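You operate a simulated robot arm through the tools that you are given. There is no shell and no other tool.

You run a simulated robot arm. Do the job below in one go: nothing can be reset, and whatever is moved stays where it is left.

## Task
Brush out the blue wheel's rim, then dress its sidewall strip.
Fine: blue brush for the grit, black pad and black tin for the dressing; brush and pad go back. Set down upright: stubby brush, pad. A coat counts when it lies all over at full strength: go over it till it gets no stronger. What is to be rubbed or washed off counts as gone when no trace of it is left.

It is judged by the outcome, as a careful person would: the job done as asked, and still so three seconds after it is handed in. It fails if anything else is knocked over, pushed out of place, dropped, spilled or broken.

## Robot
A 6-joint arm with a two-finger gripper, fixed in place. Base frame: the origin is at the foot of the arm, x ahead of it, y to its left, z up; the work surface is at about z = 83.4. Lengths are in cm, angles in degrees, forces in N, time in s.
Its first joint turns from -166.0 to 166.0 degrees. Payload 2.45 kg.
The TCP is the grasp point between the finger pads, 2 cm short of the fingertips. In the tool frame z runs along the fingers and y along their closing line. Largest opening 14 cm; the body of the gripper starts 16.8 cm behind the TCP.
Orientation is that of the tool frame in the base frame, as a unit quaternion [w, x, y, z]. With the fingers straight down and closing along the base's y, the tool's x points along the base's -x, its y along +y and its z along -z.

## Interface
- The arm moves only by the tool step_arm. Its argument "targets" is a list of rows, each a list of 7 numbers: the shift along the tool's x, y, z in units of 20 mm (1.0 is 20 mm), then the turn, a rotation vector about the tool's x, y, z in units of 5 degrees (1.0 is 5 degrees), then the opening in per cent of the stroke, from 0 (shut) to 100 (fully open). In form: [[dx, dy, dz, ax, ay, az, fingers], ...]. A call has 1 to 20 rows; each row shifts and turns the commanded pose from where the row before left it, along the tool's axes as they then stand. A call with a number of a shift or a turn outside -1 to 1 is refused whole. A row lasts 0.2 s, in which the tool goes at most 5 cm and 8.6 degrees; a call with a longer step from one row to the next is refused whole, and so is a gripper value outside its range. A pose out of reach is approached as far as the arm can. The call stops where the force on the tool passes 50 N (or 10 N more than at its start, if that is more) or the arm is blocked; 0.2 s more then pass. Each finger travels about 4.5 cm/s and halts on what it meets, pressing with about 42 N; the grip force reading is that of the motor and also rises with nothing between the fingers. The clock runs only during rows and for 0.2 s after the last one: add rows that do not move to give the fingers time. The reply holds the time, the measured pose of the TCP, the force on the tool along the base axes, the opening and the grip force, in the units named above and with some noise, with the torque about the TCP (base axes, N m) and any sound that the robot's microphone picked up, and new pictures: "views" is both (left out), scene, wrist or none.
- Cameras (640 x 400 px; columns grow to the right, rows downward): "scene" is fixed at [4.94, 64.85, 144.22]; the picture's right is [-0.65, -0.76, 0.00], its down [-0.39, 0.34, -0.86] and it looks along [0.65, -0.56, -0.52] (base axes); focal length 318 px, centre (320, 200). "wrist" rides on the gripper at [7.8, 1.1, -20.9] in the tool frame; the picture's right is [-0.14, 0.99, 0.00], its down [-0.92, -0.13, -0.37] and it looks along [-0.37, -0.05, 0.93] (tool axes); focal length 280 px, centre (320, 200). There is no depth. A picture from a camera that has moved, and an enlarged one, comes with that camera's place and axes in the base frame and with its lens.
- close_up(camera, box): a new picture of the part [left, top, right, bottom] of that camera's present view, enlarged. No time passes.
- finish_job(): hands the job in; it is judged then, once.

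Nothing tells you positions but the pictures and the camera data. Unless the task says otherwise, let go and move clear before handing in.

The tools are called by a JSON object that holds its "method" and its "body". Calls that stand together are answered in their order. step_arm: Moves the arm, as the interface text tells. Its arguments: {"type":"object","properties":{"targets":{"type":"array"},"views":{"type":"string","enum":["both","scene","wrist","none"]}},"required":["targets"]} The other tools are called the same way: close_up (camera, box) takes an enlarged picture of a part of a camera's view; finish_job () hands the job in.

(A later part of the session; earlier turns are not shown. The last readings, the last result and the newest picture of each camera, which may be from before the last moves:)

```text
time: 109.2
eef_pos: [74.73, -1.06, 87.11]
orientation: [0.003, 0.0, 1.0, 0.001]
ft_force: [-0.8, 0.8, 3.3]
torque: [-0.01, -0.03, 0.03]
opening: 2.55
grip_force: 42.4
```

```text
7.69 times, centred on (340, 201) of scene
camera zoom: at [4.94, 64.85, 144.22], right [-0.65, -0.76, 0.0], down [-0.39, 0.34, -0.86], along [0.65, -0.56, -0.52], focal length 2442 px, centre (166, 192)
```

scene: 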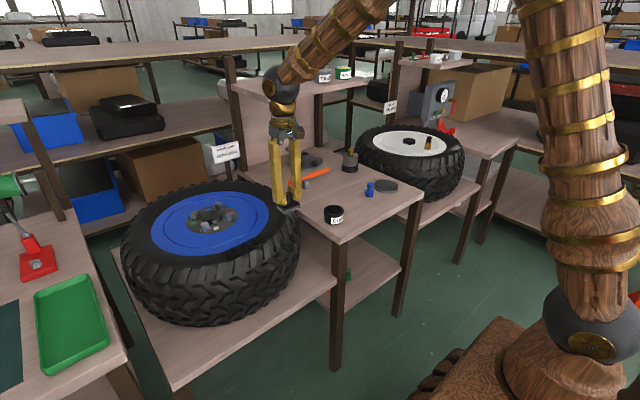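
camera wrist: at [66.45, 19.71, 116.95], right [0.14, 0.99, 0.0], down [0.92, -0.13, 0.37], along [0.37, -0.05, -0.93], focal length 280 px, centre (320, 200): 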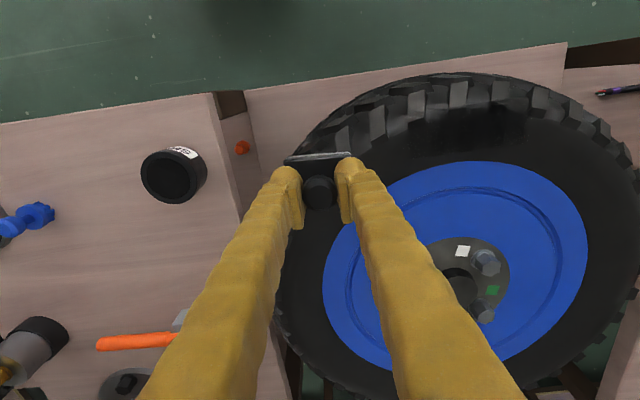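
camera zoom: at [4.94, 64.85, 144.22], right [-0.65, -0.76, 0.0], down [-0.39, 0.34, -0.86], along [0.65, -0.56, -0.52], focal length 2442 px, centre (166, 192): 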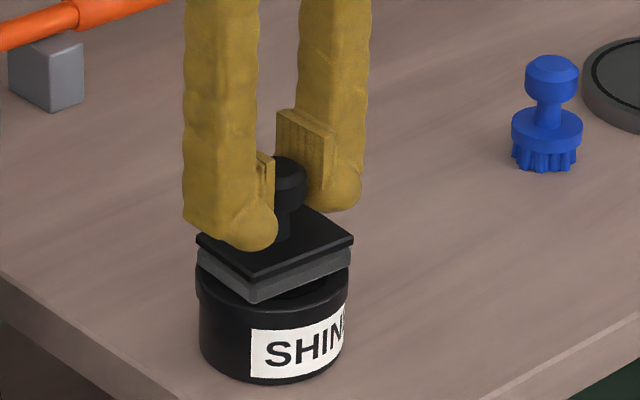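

The sponge is dark again. I'll press a touch more, then lift and return to the wheel.

{"method": "step_arm", "body": {"targets": [[0, 0, 0.04, 0, 0, 0, 0], [0, 0, 0, 0, 0, 0, 0], [0, 0, 0, 0, 0, 0, 0]], "views": "none"}}

{"method": "step_arm", "body": {"targets": [[0, 0, -0.1, 0, 0, 0, 0], [0, 0, -0.4, 0, 0, 0, 0], [0, 0, -1, 0, 0, 0, 0], [0, 0, -1, 0, 0, 0, 0], [0, 0, -1, 0, 0, 0, 0], [0, 0.5, -0.5, 0, 0, 0, 0], [0, 1, 0, 0, 0, 0, 0], [0, 1, 0, 0, 0, 0, 0], [0, 1, 0, 0, 0, 0, 0], [0, 1, 0, 0, 0, 0, 0], [0, 1, 0, 0, 0, 0, 0], [0, 1, 0, 0, 0, 0, 0], [0, 1, 0, 0, 0, 0, 0], [0, 1, 0, 0, 0, 0, 0], [0, 1, 0, 0, 0, 0, 0]], "views": "scene"}}

{"method": "close_up", "body": {"camera": "scene", "box": [190, 195, 360, 268]}}

{"method": "close_up", "body": {"camera": "wrist", "box": [370, 60, 610, 210]}}

```text
time: 110.0
eef_pos: [74.62, -1.14, 87.0]
orientation: [0.003, 0.0, 1.0, 0.001]
ft_force: [-0.7, 1.3, 15.3]
torque: [-0.02, 0.08, 0.07]
opening: 2.53
grip_force: 42.0
```

```text
time: 113.2
eef_pos: [74.53, 17.89, 95.08]
orientation: [0.002, 0.0, 1.0, 0.0]
ft_force: [0.3, -0.1, -2.1]
torque: [-0.01, 0.04, 0.0]
opening: 2.55
grip_force: 41.9
```

scene: 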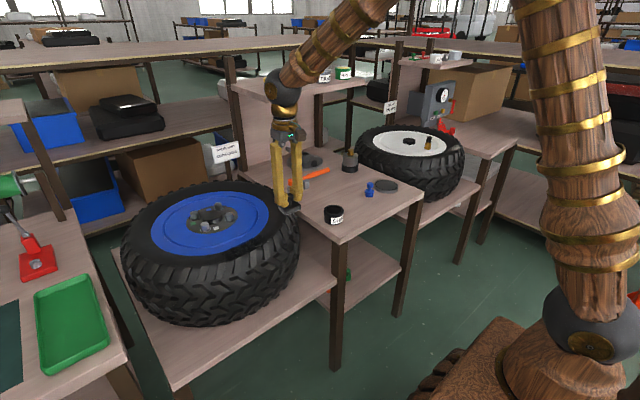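

```text
3.76 times, centred on (275, 232) of scene
camera zoom: at [4.94, 64.85, 144.22], right [-0.65, -0.76, 0.0], down [-0.39, 0.34, -0.86], along [0.65, -0.56, -0.52], focal length 1195 px, centre (489, 81)
```

zoom: 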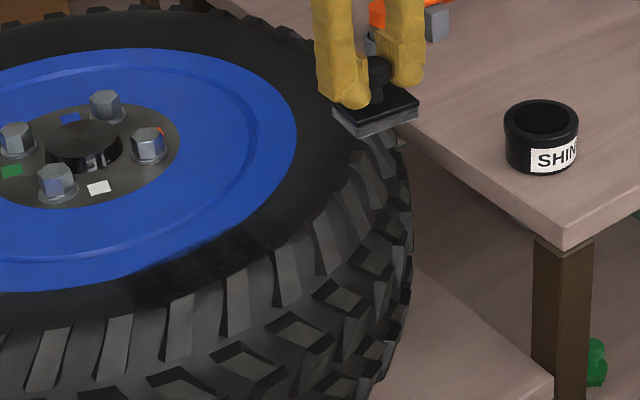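

```text
2.67 times, centred on (490, 135) of wrist
camera zoom: at [66.72, 19.05, 116.08], right [0.14, 0.99, 0.0], down [0.92, -0.13, 0.37], along [0.37, -0.05, -0.93], focal length 748 px, centre (-133, 373)
```

zoom: 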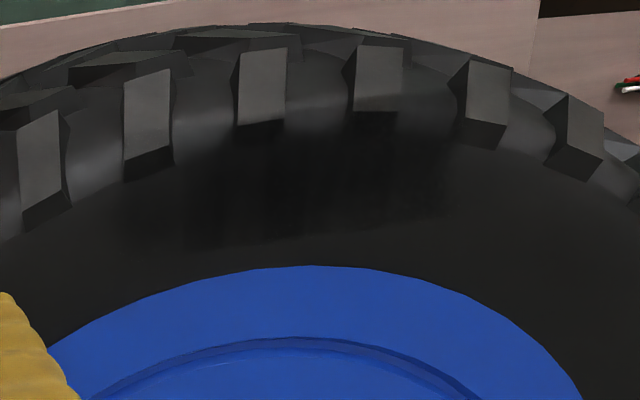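

The coat currently spans about y 30.5–41.7. I'll return with the loaded pad, start just past the -y end and make repeated arc passes.

{"method": "step_arm", "body": {"targets": [[-0.05, 1, 0, 0, 0, 0, 0], [-0.05, 1, 0, 0, 0, 0, 0], [0, 1, 0, 0, 0, 0, 0], [0, 1, 0, 0, 0, 0, 0], [0, 0.9, 0, 0, 0, 0, 0], [0, 0.75, 0, 0, 0, 0, 0], [0, 0, 0.3, 0, 0, -1, 0], [0, 0, 0.4, 0, 0, -1, 0], [0, 0, 0.6, 0, 0, -1, 0], [0, 0, 0.6, 0, 0, 0, 0], [0, 0, 0.4, 0, 0, 0, 0], [0, 0, 0.1, 0, 0, 0, 0], [0, 0, 0, 0, 0, 0, 0]], "views": "none"}}

{"method": "step_arm", "body": {"targets": [[0, 0, 0.08, 0, 0, 0, 0], [0, 0, 0, 0, 0, 0, 0]], "views": "none"}}

{"method": "step_arm", "body": {"targets": [[0, 0, 0.06, 0, 0, 0, 0], [0, 0, 0, 0, 0, 0, 0]], "views": "none"}}

```text
time: 116.0
eef_pos: [74.91, 29.24, 90.44]
orientation: [0.003, -0.131, 0.991, 0.0]
ft_force: [0.3, -1.1, -1.5]
torque: [0.01, 0.0, 0.04]
opening: 2.52
grip_force: 41.6
```

```text
time: 116.6
eef_pos: [74.84, 29.25, 90.16]
orientation: [0.003, -0.13, 0.991, 0.001]
ft_force: [-0.1, -0.8, -0.1]
torque: [0.04, 0.0, 0.0]
opening: 2.54
grip_force: 42.4
```

```text
time: 117.2
eef_pos: [74.77, 29.26, 90.04]
orientation: [0.002, -0.131, 0.991, 0.0]
ft_force: [-1.1, 0.7, 0.5]
torque: [0.04, 0.0, 0.02]
opening: 2.53
grip_force: 42.1
```

{"method": "step_arm", "body": {"targets": [[0, 0, 0.06, 0, 0, 0, 0], [0, 0, 0, 0, 0, 0, 0]], "views": "none"}}

{"method": "step_arm", "body": {"targets": [[0, 0, 0.04, 0, 0, 0, 0], [0, 0, 0, 0, 0, 0, 0]], "views": "none"}}

```text
time: 117.8
eef_pos: [74.85, 29.21, 89.97]
orientation: [0.002, -0.131, 0.991, 0.0]
ft_force: [-5.9, -2.2, 26.0]
torque: [-0.08, 0.21, 0.1]
opening: 2.57
grip_force: 41.7
```

```text
time: 118.4
eef_pos: [74.96, 29.26, 89.85]
orientation: [0.003, -0.131, 0.991, 0.0]
ft_force: [-4.7, -2.5, 48.7]
torque: [-0.06, 0.15, 0.08]
opening: 2.54
grip_force: 41.5
```

That's too much pressure, so I'll ease off and then sweep.

{"method": "step_arm", "body": {"targets": [[0, 0, -0.07, 0, 0, 0, 0], [0, 0, 0, 0, 0, 0, 0]], "views": "none"}}

{"method": "step_arm", "body": {"targets": [[-0.0067, 0.382, 0, 0, 0, 0.4, 0], [-0.0067, 0.382, 0, 0, 0, 0.4, 0], [-0.0067, 0.382, 0, 0, 0, 0.4, 0], [-0.0067, 0.382, 0, 0, 0, 0.4, 0], [-0.0067, 0.382, 0, 0, 0, 0.4, 0]], "views": "none"}}

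{"method": "step_arm", "body": {"targets": [[-0.0067, 0.382, 0, 0, 0, 0.4, 0], [-0.0067, 0.382, 0, 0, 0, 0.4, 0], [-0.0067, 0.382, 0, 0, 0, 0.4, 0], [-0.0067, 0.382, 0, 0, 0, 0.4, 0], [-0.0067, 0.382, 0, 0, 0, 0.4, 0]], "views": "none"}}

{"method": "step_arm", "body": {"targets": [[-0.0067, 0.382, 0, 0, 0, 0.4, 0], [-0.0067, 0.382, 0, 0, 0, 0.4, 0], [-0.0067, 0.382, 0, 0, 0, 0.4, 0], [-0.0067, 0.382, 0, 0, 0, 0.4, 0], [-0.0067, 0.382, 0, 0, 0, 0.4, 0]], "views": "none"}}

{"method": "close_up", "body": {"camera": "scene", "box": [190, 205, 290, 268]}}

{"method": "close_up", "body": {"camera": "wrist", "box": [130, 80, 370, 230]}}

```text
time: 119.0
eef_pos: [74.94, 29.21, 89.94]
orientation: [0.004, -0.13, 0.992, 0.001]
ft_force: [8.8, 2.3, 28.7]
torque: [0.12, -0.39, 0.1]
opening: 2.52
grip_force: 41.5
```

```text
time: 120.2
eef_pos: [74.11, 32.87, 89.93]
orientation: [0.001, -0.043, 0.999, 0.0]
ft_force: [-1.5, -18.8, 25.8]
torque: [-0.16, 0.1, 0.16]
opening: 2.55
grip_force: 41.7
```

```text
time: 121.4
eef_pos: [74.24, 36.63, 89.88]
orientation: [0.002, 0.043, 0.999, 0.001]
ft_force: [-3.0, -13.6, 16.3]
torque: [-0.12, 0.04, 0.0]
opening: 2.51
grip_force: 42.1
```

```text
time: 122.6
eef_pos: [74.87, 40.43, 89.95]
orientation: [0.001, 0.13, 0.991, 0.001]
ft_force: [0.1, -0.6, -0.3]
torque: [0.0, -0.01, 0.02]
opening: 2.51
grip_force: 42.2
```

```text
6.35 times, centred on (240, 236) of scene
camera zoom: at [4.94, 64.85, 144.22], right [-0.65, -0.76, 0.0], down [-0.39, 0.34, -0.86], along [0.65, -0.56, -0.52], focal length 2016 px, centre (828, -32)
```

zoom: 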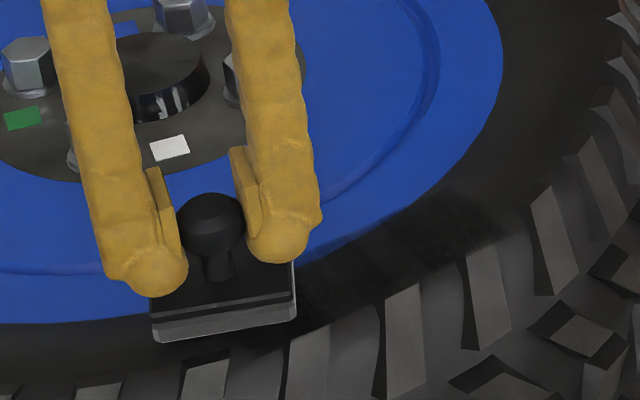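

```text
2.67 times, centred on (250, 155) of wrist
camera zoom: at [67.47, 43.56, 110.92], right [0.39, 0.92, 0.0], down [0.85, -0.36, 0.37], along [0.34, -0.14, -0.93], focal length 748 px, centre (507, 320)
```

zoom: 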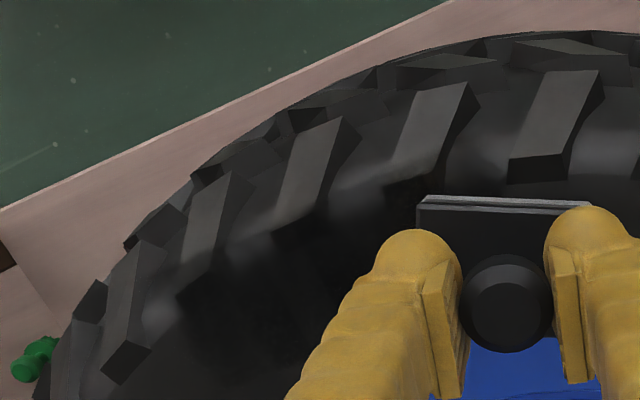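

The coat's -y end now shows an edge near y≈27.7–29. That mirrors the y≈41.7 end, so the strip spans about ±17° around the near side. I'll press lightly again and sweep back.

{"method": "step_arm", "body": {"targets": [[0, 0, 0.06, 0, 0, 0, 0], [0, 0, 0, 0, 0, 0, 0]], "views": "none"}}

{"method": "step_arm", "body": {"targets": [[0, 0, 0.04, 0, 0, 0, 0], [-0.0067, -0.382, 0, 0, 0, -0.4, 0], [-0.0067, -0.382, 0, 0, 0, -0.4, 0], [-0.0067, -0.382, 0, 0, 0, -0.4, 0]], "views": "none"}}

```text
time: 123.2
eef_pos: [74.93, 40.49, 89.98]
orientation: [0.002, 0.131, 0.991, 0.001]
ft_force: [-4.9, -0.3, 11.0]
torque: [-0.01, 0.19, 0.12]
opening: 2.52
grip_force: 42.6
```

```text
time: 124.2
eef_pos: [74.32, 38.34, 89.85]
orientation: [0.003, 0.078, 0.997, 0.001]
ft_force: [4.4, 20.5, 31.1]
torque: [0.27, -0.14, 0.1]
opening: 2.51
grip_force: 42.2
```

{"method": "step_arm", "body": {"targets": [[-0.0067, -0.382, 0, 0, 0, -0.4, 0], [-0.0067, -0.382, 0, 0, 0, -0.4, 0], [-0.0067, -0.382, 0, 0, 0, -0.4, 0], [-0.0067, -0.382, 0, 0, 0, -0.4, 0], [-0.0067, -0.382, 0, 0, 0, -0.4, 0], [-0.0067, -0.382, 0, 0, 0, -0.4, 0]], "views": "none"}}

{"method": "step_arm", "body": {"targets": [[-0.0067, -0.382, 0, 0, 0, -0.4, 0], [-0.0067, -0.382, 0, 0, 0, -0.4, 0], [-0.0067, -0.382, 0, 0, 0, -0.4, 0], [-0.0067, -0.382, 0, 0, 0, -0.4, 0], [-0.0067, -0.382, 0, 0, 0, -0.4, 0]], "views": "none"}}

{"method": "close_up", "body": {"camera": "scene", "box": [190, 205, 290, 268]}}

{"method": "close_up", "body": {"camera": "wrist", "box": [310, 80, 550, 230]}}

```text
time: 124.8
eef_pos: [74.2, 37.08, 89.93]
orientation: [0.003, 0.049, 0.999, 0.002]
ft_force: [-1.0, 1.4, 9.1]
torque: [-0.21, 0.04, 0.04]
opening: 2.49
grip_force: 42.4
stopped in row 2: the force on the tool passed its limit at 51 N (the readings are from after the stop); the commanded pose is now the measured one
```

```text
time: 126.0
eef_pos: [74.09, 33.16, 89.82]
orientation: [0.003, -0.038, 0.999, 0.001]
ft_force: [0.3, 8.6, 12.3]
torque: [0.16, -0.1, 0.12]
opening: 2.52
grip_force: 42.1
```

```text
6.35 times, centred on (240, 236) of scene
camera zoom: at [4.94, 64.85, 144.22], right [-0.65, -0.76, 0.0], down [-0.39, 0.34, -0.86], along [0.65, -0.56, -0.52], focal length 2016 px, centre (828, -32)
```

zoom: 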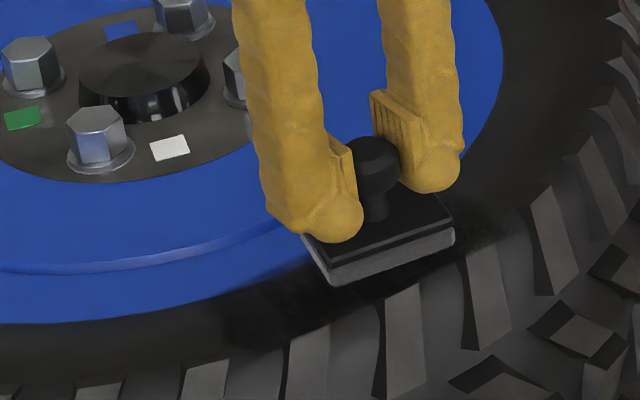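

```text
2.67 times, centred on (430, 155) of wrist
camera zoom: at [66.16, 33.72, 110.81], right [0.06, 1.0, 0.0], down [0.93, -0.06, 0.37], along [0.37, -0.02, -0.93], focal length 748 px, centre (27, 320)
```

zoom: 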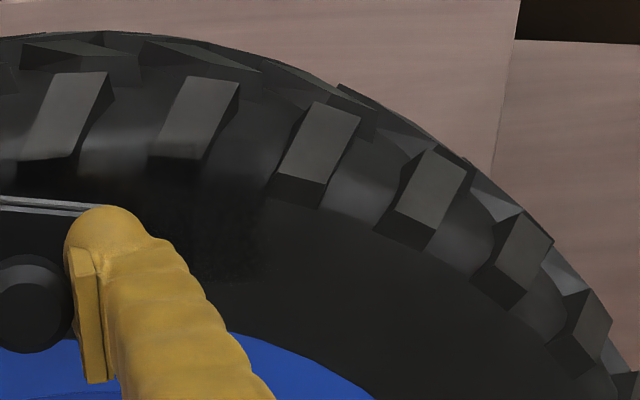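

{"method": "step_arm", "body": {"targets": [[-0.0067, -0.382, 0, 0, 0, -0.4, 0], [-0.0067, -0.382, 0, 0, 0, -0.4, 0], [-0.0067, -0.382, 0, 0, 0, -0.4, 0], [-0.0067, -0.382, 0, 0, 0, -0.4, 0], [-0.0067, -0.382, 0, 0, 0, -0.4, 0]], "views": "none"}}

{"method": "step_arm", "body": {"targets": [[-0.0067, 0.382, 0, 0, 0, 0.4, 0], [-0.0067, 0.382, 0, 0, 0, 0.4, 0], [-0.0067, 0.382, 0, 0, 0, 0.4, 0], [-0.0067, 0.382, 0, 0, 0, 0.4, 0]], "views": "none"}}

{"method": "close_up", "body": {"camera": "scene", "box": [190, 205, 290, 268]}}

```text
time: 127.2
eef_pos: [74.59, 29.58, 89.82]
orientation: [0.004, -0.125, 0.992, 0.001]
ft_force: [-2.5, 12.5, 16.5]
torque: [0.14, 0.07, 0.03]
opening: 2.54
grip_force: 42.0
```

```text
time: 128.2
eef_pos: [74.16, 32.37, 89.81]
orientation: [0.002, -0.055, 0.999, 0.002]
ft_force: [-0.1, -12.5, 18.0]
torque: [-0.27, 0.06, 0.09]
opening: 2.5
grip_force: 41.9
```

```text
6.35 times, centred on (240, 236) of scene
camera zoom: at [4.94, 64.85, 144.22], right [-0.65, -0.76, 0.0], down [-0.39, 0.34, -0.86], along [0.65, -0.56, -0.52], focal length 2016 px, centre (828, -32)
```

zoom: 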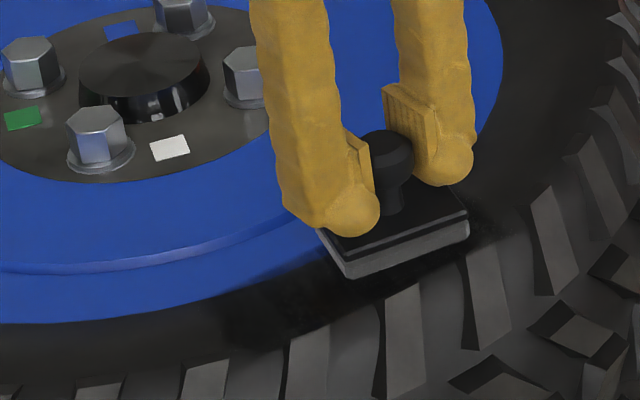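

Contact is good at about 15–18 N. I'll continue to the +y end and then lift for a look.

{"method": "step_arm", "body": {"targets": [[-0.0067, 0.382, 0, 0, 0, 0.4, 0], [-0.0067, 0.382, 0, 0, 0, 0.4, 0], [-0.0067, 0.382, 0, 0, 0, 0.4, 0], [-0.0067, 0.382, 0, 0, 0, 0.4, 0], [-0.0067, 0.382, 0, 0, 0, 0.4, 0]], "views": "none"}}

{"method": "step_arm", "body": {"targets": [[-0.0067, 0.382, 0, 0, 0, 0.4, 0], [-0.0067, 0.382, 0, 0, 0, 0.4, 0], [-0.0067, 0.382, 0, 0, 0, 0.4, 0], [-0.0067, 0.382, 0, 0, 0, 0.4, 0], [-0.0067, 0.382, 0, 0, 0, 0.4, 0]], "views": "none"}}

{"method": "step_arm", "body": {"targets": [[0, 0, -0.3, 0, 0, 0, 0], [0, 0, -1, 0, 0, -0.6, 0], [0, 0, -1, 0, 0, -1, 0], [0, -1, -0.7, 0, 0, -1, 0], [0, -1, 0, 0, 0, 0, 0], [0, -1, 0, 0, 0, 0, 0], [0, -1, 0, 0, 0, 0, 0], [0, -1, 0, 0, 0, 0, 0], [0, -1, 0, 0, 0, 0, 0], [0, -1, 0, 0, 0, 0, 0], [0, -1, 0, 0, 0, 0, 0], [0, -1, 0, 0, 0, 0, 0], [0, -1, 0, 0, 0, 0, 0], [0, 0, 0, 0, 0, 0, 0]], "views": "both"}}

{"method": "close_up", "body": {"camera": "wrist", "box": [340, 70, 580, 220]}}

{"method": "close_up", "body": {"camera": "scene", "box": [190, 205, 290, 268]}}

```text
time: 129.4
eef_pos: [73.96, 36.2, 89.78]
orientation: [0.003, 0.032, 0.999, 0.001]
ft_force: [-1.5, -6.6, 6.9]
torque: [-0.13, 0.03, 0.03]
opening: 2.52
grip_force: 41.9
```

```text
time: 130.6
eef_pos: [74.69, 40.04, 89.86]
orientation: [0.003, 0.119, 0.993, 0.001]
ft_force: [0.3, 0.6, -1.1]
torque: [-0.03, 0.01, -0.02]
opening: 2.51
grip_force: 42.2
```

```text
time: 133.6
eef_pos: [74.06, 20.05, 95.88]
orientation: [0.002, 0.006, 1.0, 0.001]
ft_force: [0.8, 0.0, -0.8]
torque: [-0.01, 0.05, -0.02]
opening: 2.5
grip_force: 42.4
camera wrist: at [66.22, 21.2, 116.75], right [0.15, 0.99, 0.0], down [0.92, -0.14, 0.37], along [0.37, -0.05, -0.93], focal length 280 px, centre (320, 200)
```

scene: 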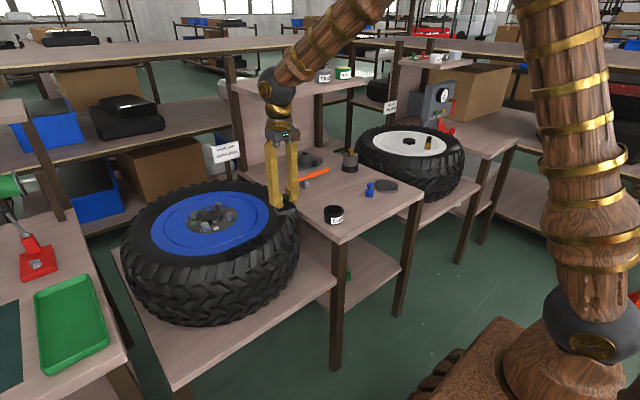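
wrist: 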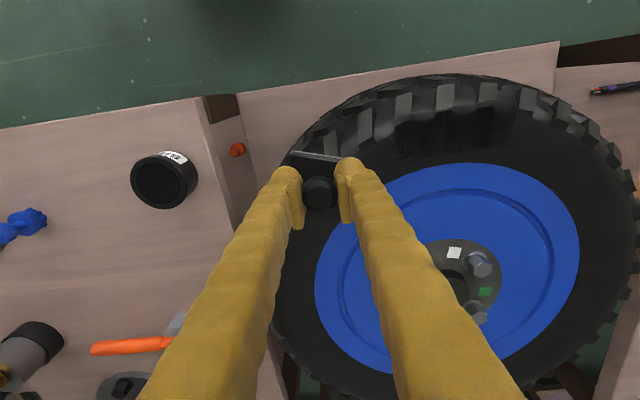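

```text
2.67 times, centred on (460, 145) of wrist
camera zoom: at [66.22, 21.2, 116.75], right [0.15, 0.99, 0.0], down [0.92, -0.14, 0.37], along [0.37, -0.05, -0.93], focal length 748 px, centre (-53, 347)
```

zoom: 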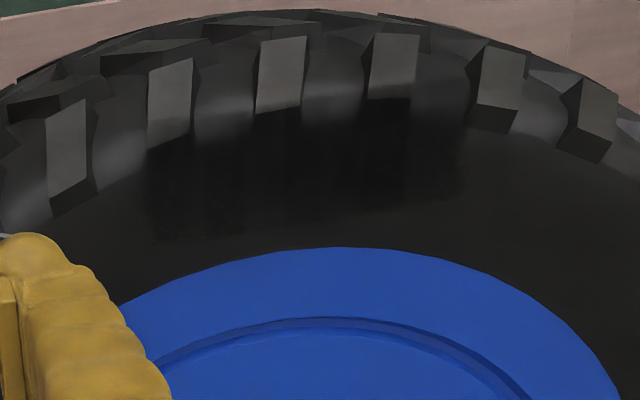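

```text
6.35 times, centred on (240, 236) of scene
camera zoom: at [4.94, 64.85, 144.22], right [-0.65, -0.76, 0.0], down [-0.39, 0.34, -0.86], along [0.65, -0.56, -0.52], focal length 2016 px, centre (828, -32)
```

zoom: 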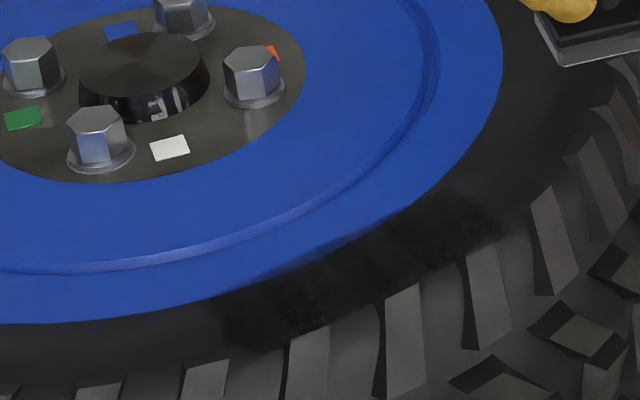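

The strip now shows as a black block from about y≈28.7 to 41.5, inner edge x≈75.5. I'll zoom in to find the weaker spots.

{"method": "close_up", "body": {"camera": "wrist", "box": [380, 95, 460, 170]}}

{"method": "close_up", "body": {"camera": "wrist", "box": [450, 90, 540, 165]}}

{"method": "close_up", "body": {"camera": "scene", "box": [215, 230, 275, 268]}}

```text
5.33 times, centred on (420, 132) of wrist
camera zoom: at [66.22, 21.2, 116.75], right [0.15, 0.99, 0.0], down [0.92, -0.14, 0.37], along [0.37, -0.05, -0.93], focal length 1495 px, centre (-213, 560)
```

zoom: 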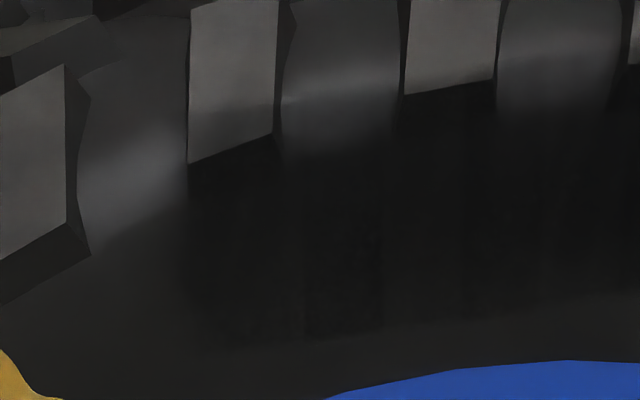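

```text
5.33 times, centred on (495, 128) of wrist
camera zoom: at [66.22, 21.2, 116.75], right [0.15, 0.99, 0.0], down [0.92, -0.14, 0.37], along [0.37, -0.05, -0.93], focal length 1495 px, centre (-613, 587)
```

zoom: 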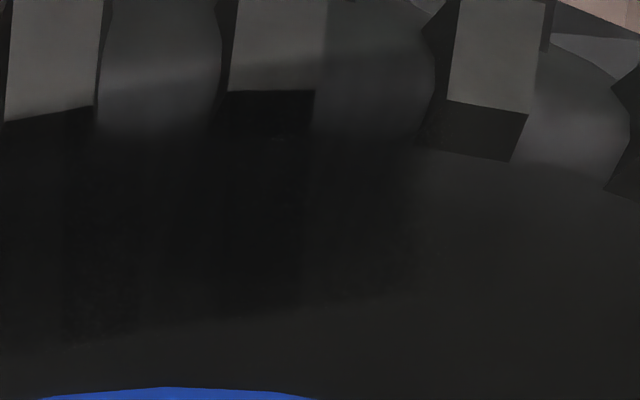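

```text
10.53 times, centred on (245, 249) of scene
camera zoom: at [4.94, 64.85, 144.22], right [-0.65, -0.76, 0.0], down [-0.39, 0.34, -0.86], along [0.65, -0.56, -0.52], focal length 3342 px, centre (1110, -316)
```

zoom: 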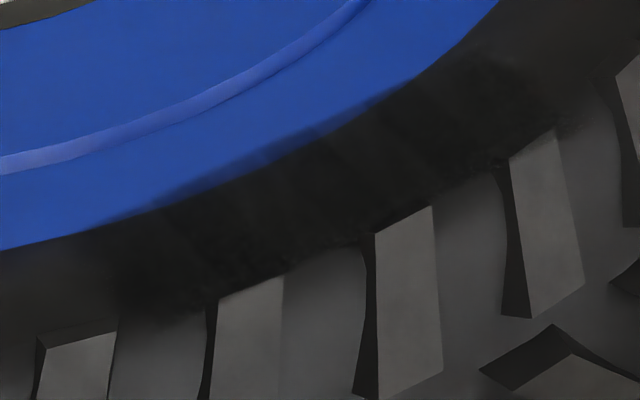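

The -y half is solid black, while the last ~2 cm at the +y end (y≈39.6–41.6) is weaker. I'll reload the pad and then use straight passes covering the full strip.

{"method": "step_arm", "body": {"targets": [[0, -1, 0, 0, 0, -0.14, 0], [-0.06, -1, 0, 0, 0, 0, 0], [-0.06, -1, 0, 0, 0, 0, 0], [-0.06, -1, 0, 0, 0, 0, 0], [-0.06, -1, 0, 0, 0, 0, 0], [-0.06, -1, 0, 0, 0, 0, 0], [0, -1, 0, 0, 0, 0, 0], [0, -1, 0, 0, 0, 0, 0], [0, -1, 0, 0, 0, 0, 0], [0, -1, 0, 0, 0, 0, 0], [0, -0.55, 0.2, 0, 0, 0, 0], [0, 0, 0.8, 0, 0, 0, 0], [0, 0, 0.8, 0, 0, 0, 0], [0, 0, 0.8, 0, 0, 0, 0], [0, 0, 0.8, 0, 0, 0, 0], [0, 0, 0.5, 0, 0, 0, 0], [0, 0, 0.2, 0, 0, 0, 0], [0, 0, 0, 0, 0, 0, 0]], "views": "scene"}}

{"method": "close_up", "body": {"camera": "scene", "box": [300, 175, 380, 227]}}

{"method": "close_up", "body": {"camera": "wrist", "box": [220, 110, 420, 235]}}

```text
time: 137.4
eef_pos: [74.67, -1.05, 87.6]
orientation: [0.003, -0.001, 1.0, 0.001]
ft_force: [-0.2, 0.6, -0.3]
torque: [-0.02, 0.0, 0.01]
opening: 2.51
grip_force: 41.7
```

scene: 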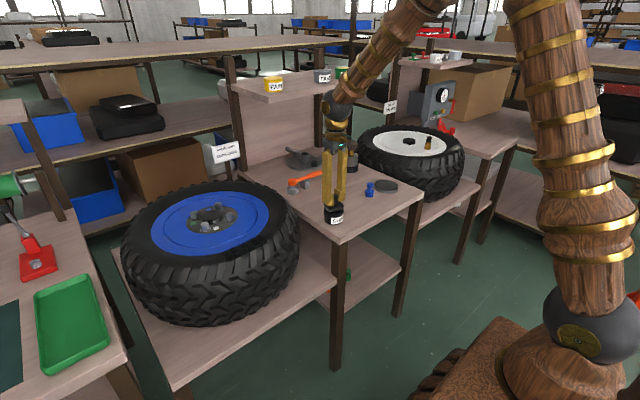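

```text
7.69 times, centred on (340, 201) of scene
camera zoom: at [4.94, 64.85, 144.22], right [-0.65, -0.76, 0.0], down [-0.39, 0.34, -0.86], along [0.65, -0.56, -0.52], focal length 2442 px, centre (166, 192)
```

zoom: 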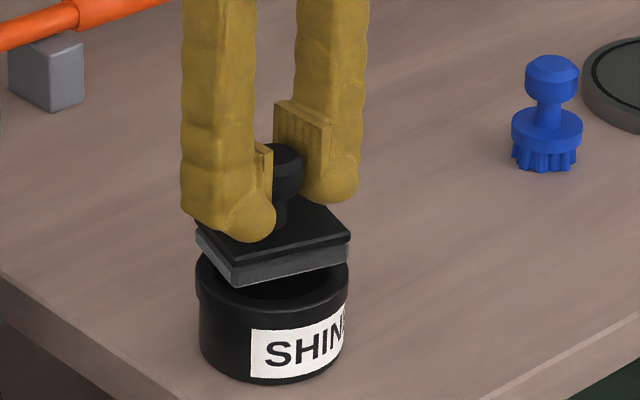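

```text
3.20 times, centred on (320, 172) of wrist
camera zoom: at [66.87, 0.03, 108.53], right [0.14, 0.99, 0.0], down [0.92, -0.13, 0.37], along [0.37, -0.05, -0.93], focal length 897 px, centre (320, 288)
```

zoom: 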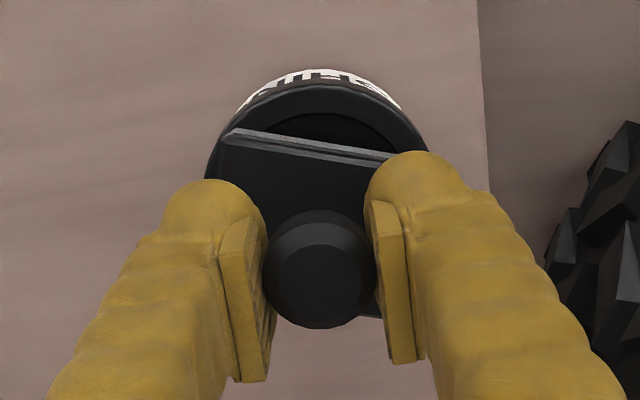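

The pad has turned about 16° in the grip, which I can make up for with wrist rotation. First I'll dip.

{"method": "step_arm", "body": {"targets": [[0, 0, 0.15, 0, 0, 0, 0], [0, 0, 0, 0, 0, 0, 0]], "views": "none"}}

{"method": "step_arm", "body": {"targets": [[0, 0, 0.07, 0, 0, 0, 0], [0, 0, 0, 0, 0, 0, 0]], "views": "none"}}

{"method": "step_arm", "body": {"targets": [[0, 0, 0.05, 0, 0, 0, 0], [0, 0, 0, 0, 0, 0, 0]], "views": "none"}}

```text
time: 138.0
eef_pos: [74.74, -1.05, 87.24]
orientation: [0.003, 0.001, 1.0, 0.001]
ft_force: [-0.1, -0.2, -1.5]
torque: [0.01, 0.0, -0.01]
opening: 2.5
grip_force: 42.1
```

```text
time: 138.6
eef_pos: [74.72, -1.08, 87.07]
orientation: [0.002, 0.0, 1.0, 0.001]
ft_force: [0.5, -0.5, -0.6]
torque: [0.0, -0.01, -0.02]
opening: 2.53
grip_force: 42.2
```

```text
time: 139.2
eef_pos: [74.87, -0.92, 87.1]
orientation: [0.002, 0.0, 1.0, 0.002]
ft_force: [-0.1, 0.2, -0.6]
torque: [0.0, -0.02, 0.01]
opening: 2.52
grip_force: 42.5
```

{"method": "step_arm", "body": {"targets": [[0, 0, 0.05, 0, 0, 0, 0], [0, 0, 0, 0, 0, 0, 0]], "views": "none"}}

{"method": "step_arm", "body": {"targets": [[0, 0, 0.04, 0, 0, 0, 0], [0, 0, 0, 0, 0, 0, 0]], "views": "none"}}

{"method": "step_arm", "body": {"targets": [[0, 0, 0.04, 0, 0, 0, 0], [0, 0, 0, 0, 0, 0, 0]], "views": "none"}}

{"method": "close_up", "body": {"camera": "scene", "box": [300, 175, 380, 227]}}

```text
time: 139.8
eef_pos: [74.8, -1.02, 86.87]
orientation: [0.003, 0.0, 1.0, 0.001]
ft_force: [-0.4, -0.6, 0.1]
torque: [-0.03, 0.04, -0.01]
opening: 2.51
grip_force: 41.7
```

```text
time: 140.4
eef_pos: [74.91, -1.07, 86.89]
orientation: [0.004, 0.0, 1.0, 0.001]
ft_force: [-2.1, 0.1, 16.6]
torque: [0.01, 0.23, 0.0]
opening: 2.51
grip_force: 41.9
```

```text
time: 141.0
eef_pos: [74.87, -1.08, 86.92]
orientation: [0.004, 0.0, 1.0, 0.001]
ft_force: [-2.9, -0.2, 36.6]
torque: [-0.03, 0.24, 0.06]
opening: 2.53
grip_force: 41.8
```

```text
7.69 times, centred on (340, 201) of scene
camera zoom: at [4.94, 64.85, 144.22], right [-0.65, -0.76, 0.0], down [-0.39, 0.34, -0.86], along [0.65, -0.56, -0.52], focal length 2442 px, centre (166, 192)
```

zoom: 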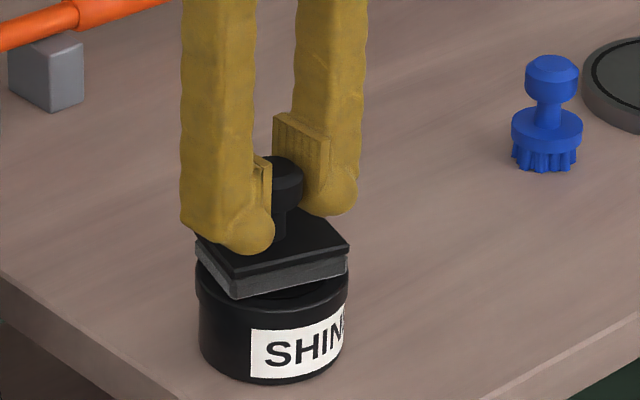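

{"method": "step_arm", "body": {"targets": [[0, 0, -0.1, 0, 0, 0, 0], [0, 0, -0.4, 0, 0, 0, 0], [0, 0, -1, 0, 0, 0, 0], [0, 0, -1, 0, 0, 0, 0], [0, 0, -1, 0, 0, 0, 0], [0, 0.5, -0.5, 0, 0, 0, 0], [0.05, 1, 0, 0, 0, 0, 0], [0.05, 1, 0, 0, 0, 0, 0], [0.05, 1, 0, 0, 0, 0, 0], [0.05, 1, 0, 0, 0, 0, 0], [0.05, 1, 0, 0, 0, 0, 0], [0.05, 1, 0, 0, 0, 0, 0], [0.05, 1, 0, 0, 0, 0, 0], [0.05, 1, 0, 0, 0, 0, 0], [0.05, 1, 0, 0, 0, 0, 0], [0.05, 1, 0, 0, 0, 0, 0], [0, 1, 0, 0, 0, 0, 0], [0, 1, 0, 0, 0, 0, 0], [0, 1, 0, 0, 0, 0, 0], [0, 1, 0, 0, 0, 0, 0]], "views": "none"}}

{"method": "step_arm", "body": {"targets": [[0, 1, 0, 0, 0, 0, 0], [0, 0.75, 0, 0, 0, 0, 0], [0, 0, 0, 0, 0, -1, 0], [0, 0, 0.4, 0, 0, -1, 0], [0, 0, 0.8, 0, 0, -1, 0], [0, 0, 0.5, 0, 0, -0.2, 0], [0, 0, 0.2, 0, 0, 0, 0], [0, 0, 0, 0, 0, 0, 0]], "views": "both"}}

{"method": "close_up", "body": {"camera": "wrist", "box": [200, 90, 440, 240]}}

{"method": "close_up", "body": {"camera": "scene", "box": [190, 195, 290, 258]}}

```text
time: 145.2
eef_pos: [73.85, 27.9, 94.88]
orientation: [0.002, 0.0, 1.0, 0.001]
ft_force: [-0.6, -0.3, -0.1]
torque: [-0.02, -0.01, 0.0]
opening: 2.47
grip_force: 41.6
```

```text
time: 147.0
eef_pos: [73.74, 31.38, 90.97]
orientation: [0.003, -0.139, 0.99, 0.001]
ft_force: [-0.2, -0.5, -0.5]
torque: [-0.01, -0.01, -0.01]
opening: 2.51
grip_force: 42.2
camera wrist: at [65.83, 30.34, 111.96], right [-0.14, 0.99, 0.0], down [0.92, 0.13, 0.37], along [0.37, 0.05, -0.93], focal length 280 px, centre (320, 200)
```

scene: 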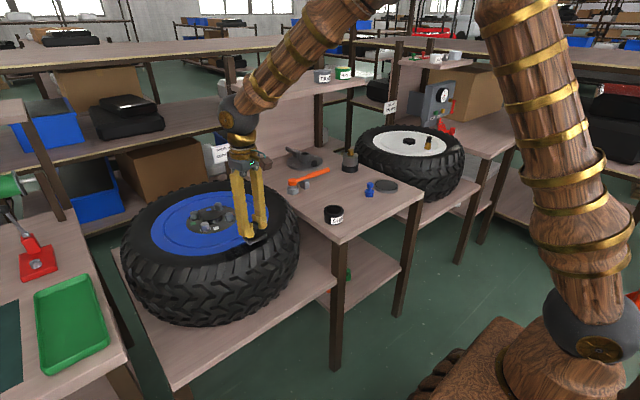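
wrist: 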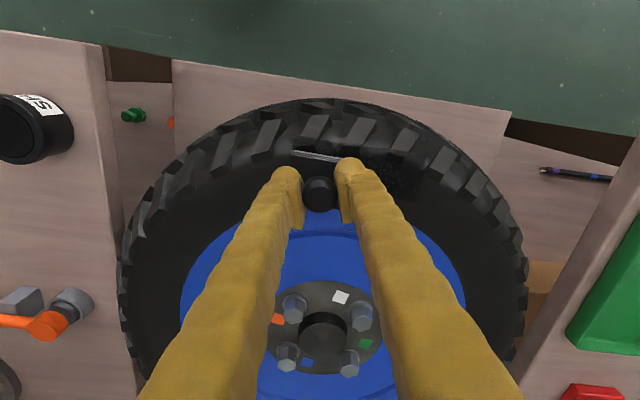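

```text
2.67 times, centred on (320, 165) of wrist
camera zoom: at [65.83, 30.34, 111.96], right [-0.14, 0.99, 0.0], down [0.92, 0.13, 0.37], along [0.37, 0.05, -0.93], focal length 748 px, centre (320, 293)
```

zoom: 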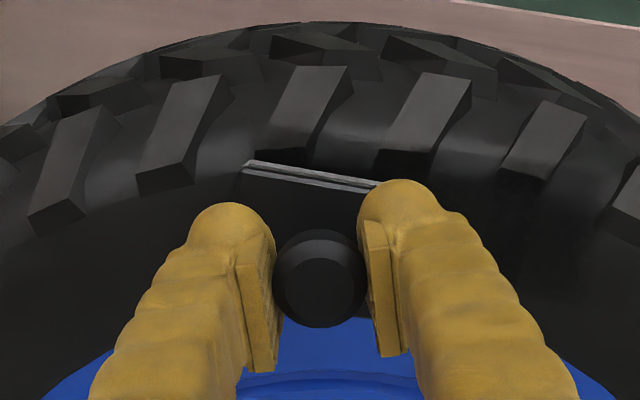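

```text
6.35 times, centred on (240, 226) of scene
camera zoom: at [4.94, 64.85, 144.22], right [-0.65, -0.76, 0.0], down [-0.39, 0.34, -0.86], along [0.65, -0.56, -0.52], focal length 2016 px, centre (828, 32)
```

zoom: 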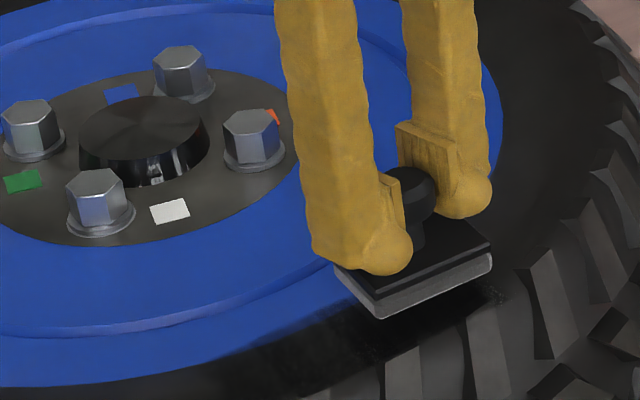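

The pad now lies parallel to the strip. I'll descend to contact and run straight passes along y.

{"method": "step_arm", "body": {"targets": [[0, 0, 0.3, 0, 0, 0, 0], [0, 0, 0.2, 0, 0, 0, 0], [0, 0, 0, 0, 0, 0, 0]], "views": "none"}}

{"method": "step_arm", "body": {"targets": [[0, 0, 0.08, 0, 0, 0, 0], [0, 0, 0, 0, 0, 0, 0]], "views": "none"}}

{"method": "step_arm", "body": {"targets": [[0, 0, 0.05, 0, 0, 0, 0], [0, 0, 0, 0, 0, 0, 0]], "views": "none"}}

```text
time: 147.8
eef_pos: [73.78, 31.41, 90.05]
orientation: [0.003, -0.139, 0.99, 0.001]
ft_force: [-0.7, 0.0, -0.9]
torque: [0.01, 0.03, -0.01]
opening: 2.49
grip_force: 42.1
```

```text
time: 148.4
eef_pos: [73.72, 31.38, 89.79]
orientation: [0.002, -0.139, 0.99, 0.0]
ft_force: [0.2, -0.4, -0.5]
torque: [0.01, 0.02, 0.0]
opening: 2.48
grip_force: 42.2
```

```text
time: 149.0
eef_pos: [73.82, 31.38, 89.83]
orientation: [0.003, -0.139, 0.99, 0.0]
ft_force: [-3.6, -3.9, 13.4]
torque: [-0.07, 0.05, -0.02]
opening: 2.5
grip_force: 41.7
```

{"method": "step_arm", "body": {"targets": [[-0.0689, 0.2403, 0, 0, 0, 0, 0], [-0.0689, 0.2403, 0, 0, 0, 0, 0], [-0.0689, 0.2403, 0, 0, 0, 0, 0], [-0.0689, 0.2403, 0, 0, 0, 0, 0], [-0.0689, 0.2403, 0, 0, 0, 0, 0]], "views": "none"}}

{"method": "step_arm", "body": {"targets": [[-0.0689, 0.2403, 0, 0, 0, 0, 0], [-0.0689, 0.2403, 0, 0, 0, 0, 0], [-0.0689, 0.2403, 0, 0, 0, 0, 0], [-0.0689, 0.2403, 0, 0, 0, 0, 0], [-0.0689, 0.2403, 0, 0, 0, 0, 0]], "views": "none"}}

{"method": "step_arm", "body": {"targets": [[-0.0689, 0.2403, 0, 0, 0, 0, 0], [-0.0689, 0.2403, 0, 0, 0, 0, 0], [-0.0689, 0.2403, 0, 0, 0, 0, 0], [-0.0689, 0.2403, 0, 0, 0, 0, 0], [-0.0689, 0.2403, 0, 0, 0, 0, 0]], "views": "none"}}

{"method": "close_up", "body": {"camera": "scene", "box": [190, 205, 290, 268]}}

{"method": "close_up", "body": {"camera": "wrist", "box": [200, 90, 440, 240]}}

```text
time: 150.2
eef_pos: [73.88, 34.02, 89.82]
orientation: [0.004, -0.139, 0.99, 0.0]
ft_force: [-0.1, -12.3, 14.7]
torque: [-0.13, -0.03, -0.02]
opening: 2.5
grip_force: 41.7
```

```text
time: 151.4
eef_pos: [73.79, 36.45, 89.75]
orientation: [0.003, -0.139, 0.99, 0.0]
ft_force: [0.1, -11.8, 14.5]
torque: [-0.16, -0.07, -0.1]
opening: 2.49
grip_force: 42.4
```

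```text
time: 152.6
eef_pos: [73.78, 38.9, 89.77]
orientation: [0.002, -0.139, 0.99, 0.001]
ft_force: [0.1, -6.8, 7.4]
torque: [-0.03, -0.09, -0.07]
opening: 2.49
grip_force: 41.9
```

```text
6.35 times, centred on (240, 236) of scene
camera zoom: at [4.94, 64.85, 144.22], right [-0.65, -0.76, 0.0], down [-0.39, 0.34, -0.86], along [0.65, -0.56, -0.52], focal length 2016 px, centre (828, -32)
```

zoom: 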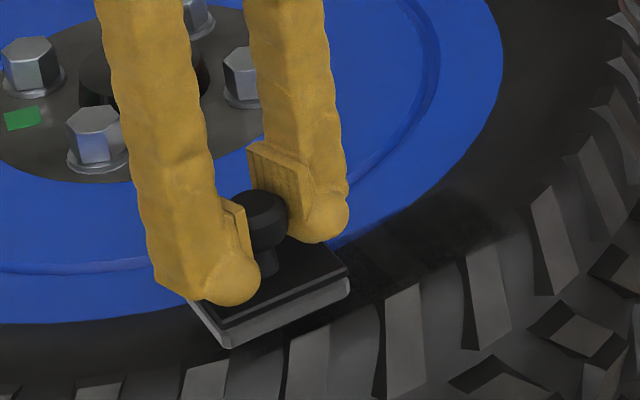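

```text
2.67 times, centred on (320, 165) of wrist
camera zoom: at [65.9, 37.85, 110.73], right [-0.14, 0.99, 0.0], down [0.92, 0.13, 0.37], along [0.37, 0.05, -0.93], focal length 748 px, centre (320, 293)
```

zoom: 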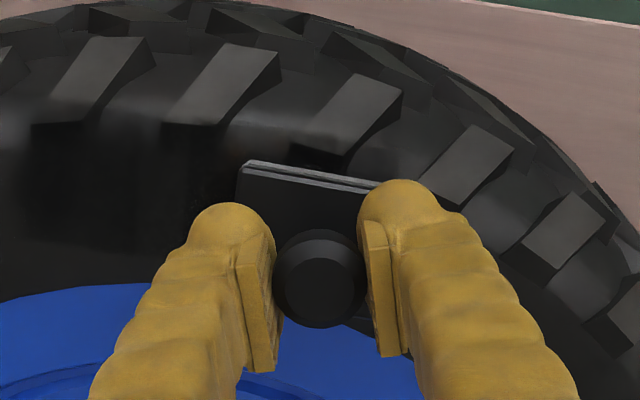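

The pad is holding steady. I'll shift inward slightly to follow the curve at the +y end, work there, then sweep back.

{"method": "step_arm", "body": {"targets": [[-0.336, -0.096, 0.03, 0, 0, 0, 0], [-0.0689, 0.2403, 0, 0, 0, 0, 0], [0.0689, -0.2403, 0, 0, 0, 0, 0], [0.0689, -0.2403, 0, 0, 0, 0, 0], [0.0689, -0.2403, 0, 0, 0, 0, 0], [-0.0689, 0.2403, 0, 0, 0, 0, 0], [-0.0689, 0.2403, 0, 0, 0, 0, 0], [-0.0689, 0.2403, 0, 0, 0, 0, 0]], "views": "none"}}

{"method": "step_arm", "body": {"targets": [[0.0689, -0.2403, 0, 0, 0, 0, 0], [0.0689, -0.2403, 0, 0, 0, 0, 0], [0.0689, -0.2403, 0, 0, 0, 0, 0], [0.0689, -0.2403, 0, 0, 0, 0, 0], [0.0689, -0.2403, 0, 0, 0, 0, 0]], "views": "none"}}

{"method": "step_arm", "body": {"targets": [[0.0689, -0.2403, 0, 0, 0, 0, 0], [0.0689, -0.2403, 0, 0, 0, 0, 0], [0.0689, -0.2403, 0, 0, 0, 0, 0], [0.0689, -0.2403, 0, 0, 0, 0, 0], [0.0689, -0.2403, 0, 0, 0, 0, 0]], "views": "none"}}

{"method": "step_arm", "body": {"targets": [[0.0689, -0.2403, 0, 0, 0, 0, 0], [0.0689, -0.2403, 0, 0, 0, 0, 0], [0.0689, -0.2403, 0, 0, 0, 0, 0], [0.0689, -0.2403, 0, 0, 0, 0, 0], [0.0689, -0.2403, 0, 0, 0, 0, 0]], "views": "none"}}

{"method": "close_up", "body": {"camera": "scene", "box": [190, 205, 290, 268]}}

{"method": "close_up", "body": {"camera": "wrist", "box": [200, 90, 440, 240]}}

```text
time: 154.4
eef_pos: [74.57, 39.36, 89.85]
orientation: [0.003, -0.139, 0.99, 0.0]
ft_force: [-0.9, -20.2, 24.8]
torque: [-0.36, 0.0, -0.03]
opening: 2.52
grip_force: 42.2
```

```text
time: 155.6
eef_pos: [74.54, 36.9, 89.7]
orientation: [0.003, -0.139, 0.99, 0.0]
ft_force: [1.5, 19.5, 26.4]
torque: [0.28, 0.02, -0.04]
opening: 2.51
grip_force: 42.0
```

```text
time: 156.8
eef_pos: [74.39, 34.37, 89.74]
orientation: [0.004, -0.139, 0.99, 0.0]
ft_force: [0.3, 11.9, 15.9]
torque: [0.09, 0.06, -0.05]
opening: 2.54
grip_force: 42.2
```

```text
time: 158.0
eef_pos: [74.5, 31.96, 89.76]
orientation: [0.003, -0.139, 0.99, 0.0]
ft_force: [-1.1, 7.2, 9.0]
torque: [0.06, 0.06, -0.03]
opening: 2.49
grip_force: 42.1
```

```text
6.35 times, centred on (240, 236) of scene
camera zoom: at [4.94, 64.85, 144.22], right [-0.65, -0.76, 0.0], down [-0.39, 0.34, -0.86], along [0.65, -0.56, -0.52], focal length 2016 px, centre (828, -32)
```

zoom: 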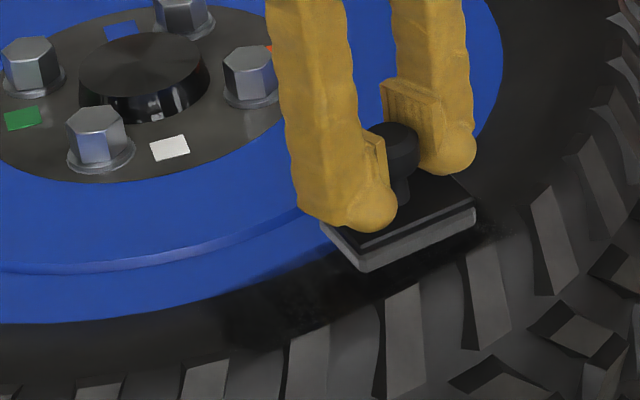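

```text
2.67 times, centred on (320, 165) of wrist
camera zoom: at [66.56, 30.86, 110.67], right [-0.14, 0.99, 0.0], down [0.92, 0.13, 0.37], along [0.37, 0.05, -0.93], focal length 748 px, centre (320, 293)
```

zoom: 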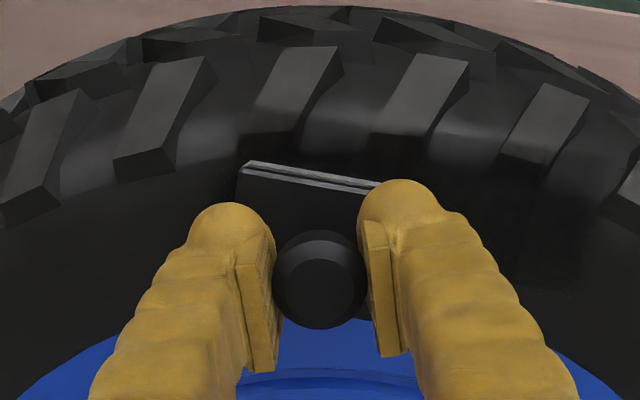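

{"method": "step_arm", "body": {"targets": [[0.0689, -0.2403, 0.02, 0, 0, 0, 0], [0.0689, -0.2403, 0, 0, 0, 0, 0], [-0.0689, 0.2403, 0, 0, 0, 0, 0], [-0.0689, 0.2403, 0, 0, 0, 0, 0], [0.0689, -0.2403, 0, 0, 0, 0, 0], [0.0689, -0.2403, 0, 0, 0, 0, 0], [0.336, 0.096, 0, 0, 0, 0, 0], [-0.0689, 0.2403, 0, 0, 0, 0, 0], [-0.0689, 0.2403, 0, 0, 0, 0, 0], [-0.0689, 0.2403, 0, 0, 0, 0, 0]], "views": "none"}}

{"method": "step_arm", "body": {"targets": [[-0.0689, 0.2403, 0, 0, 0, 0, 0], [-0.0689, 0.2403, 0, 0, 0, 0, 0], [-0.0689, 0.2403, 0, 0, 0, 0, 0], [-0.0689, 0.2403, 0, 0, 0, 0, 0], [-0.0689, 0.2403, 0, 0, 0, 0, 0], [-0.0689, 0.2403, 0, 0, 0, 0, 0]], "views": "none"}}

{"method": "step_arm", "body": {"targets": [[-0.0689, 0.2403, 0.02, 0, 0, 0, 0], [-0.0689, 0.2403, 0, 0, 0, 0, 0], [-0.0689, 0.2403, 0, 0, 0, 0, 0], [-0.0689, 0.2403, 0, 0, 0, 0, 0], [-0.0689, 0.2403, 0, 0, 0, 0, 0], [-0.0689, 0.2403, 0, 0, 0, 0, 0], [-0.0689, 0.2403, 0, 0, 0, 0, 0]], "views": "none"}}

{"method": "close_up", "body": {"camera": "scene", "box": [190, 205, 290, 268]}}

{"method": "close_up", "body": {"camera": "wrist", "box": [120, 90, 360, 240]}}

```text
time: 160.2
eef_pos: [73.81, 32.45, 89.71]
orientation: [0.002, -0.139, 0.99, 0.0]
ft_force: [-1.9, -23.1, 29.1]
torque: [-0.29, 0.22, 0.11]
opening: 2.5
grip_force: 41.4
```

```text
time: 161.6
eef_pos: [73.83, 35.47, 89.72]
orientation: [0.003, -0.14, 0.99, 0.001]
ft_force: [-0.2, -5.2, 4.6]
torque: [-0.05, 0.09, -0.03]
opening: 2.49
grip_force: 42.0
```

```text
time: 163.2
eef_pos: [73.75, 38.95, 89.59]
orientation: [0.004, -0.14, 0.99, 0.001]
ft_force: [-0.3, -15.5, 18.9]
torque: [-0.22, -0.18, -0.11]
opening: 2.51
grip_force: 42.0
```

```text
6.35 times, centred on (240, 236) of scene
camera zoom: at [4.94, 64.85, 144.22], right [-0.65, -0.76, 0.0], down [-0.39, 0.34, -0.86], along [0.65, -0.56, -0.52], focal length 2016 px, centre (828, -32)
```

zoom: 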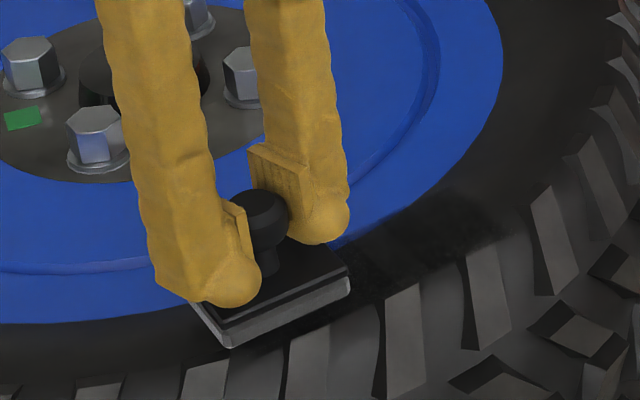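

```text
2.67 times, centred on (240, 165) of wrist
camera zoom: at [65.92, 37.82, 110.6], right [-0.14, 0.99, 0.0], down [0.92, 0.13, 0.37], along [0.37, 0.05, -0.93], focal length 748 px, centre (533, 293)
```

zoom: 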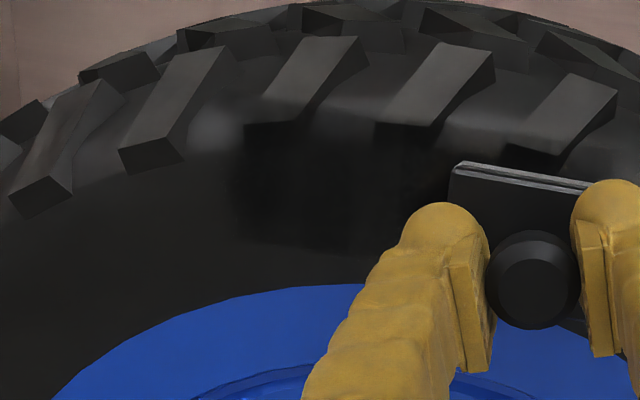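

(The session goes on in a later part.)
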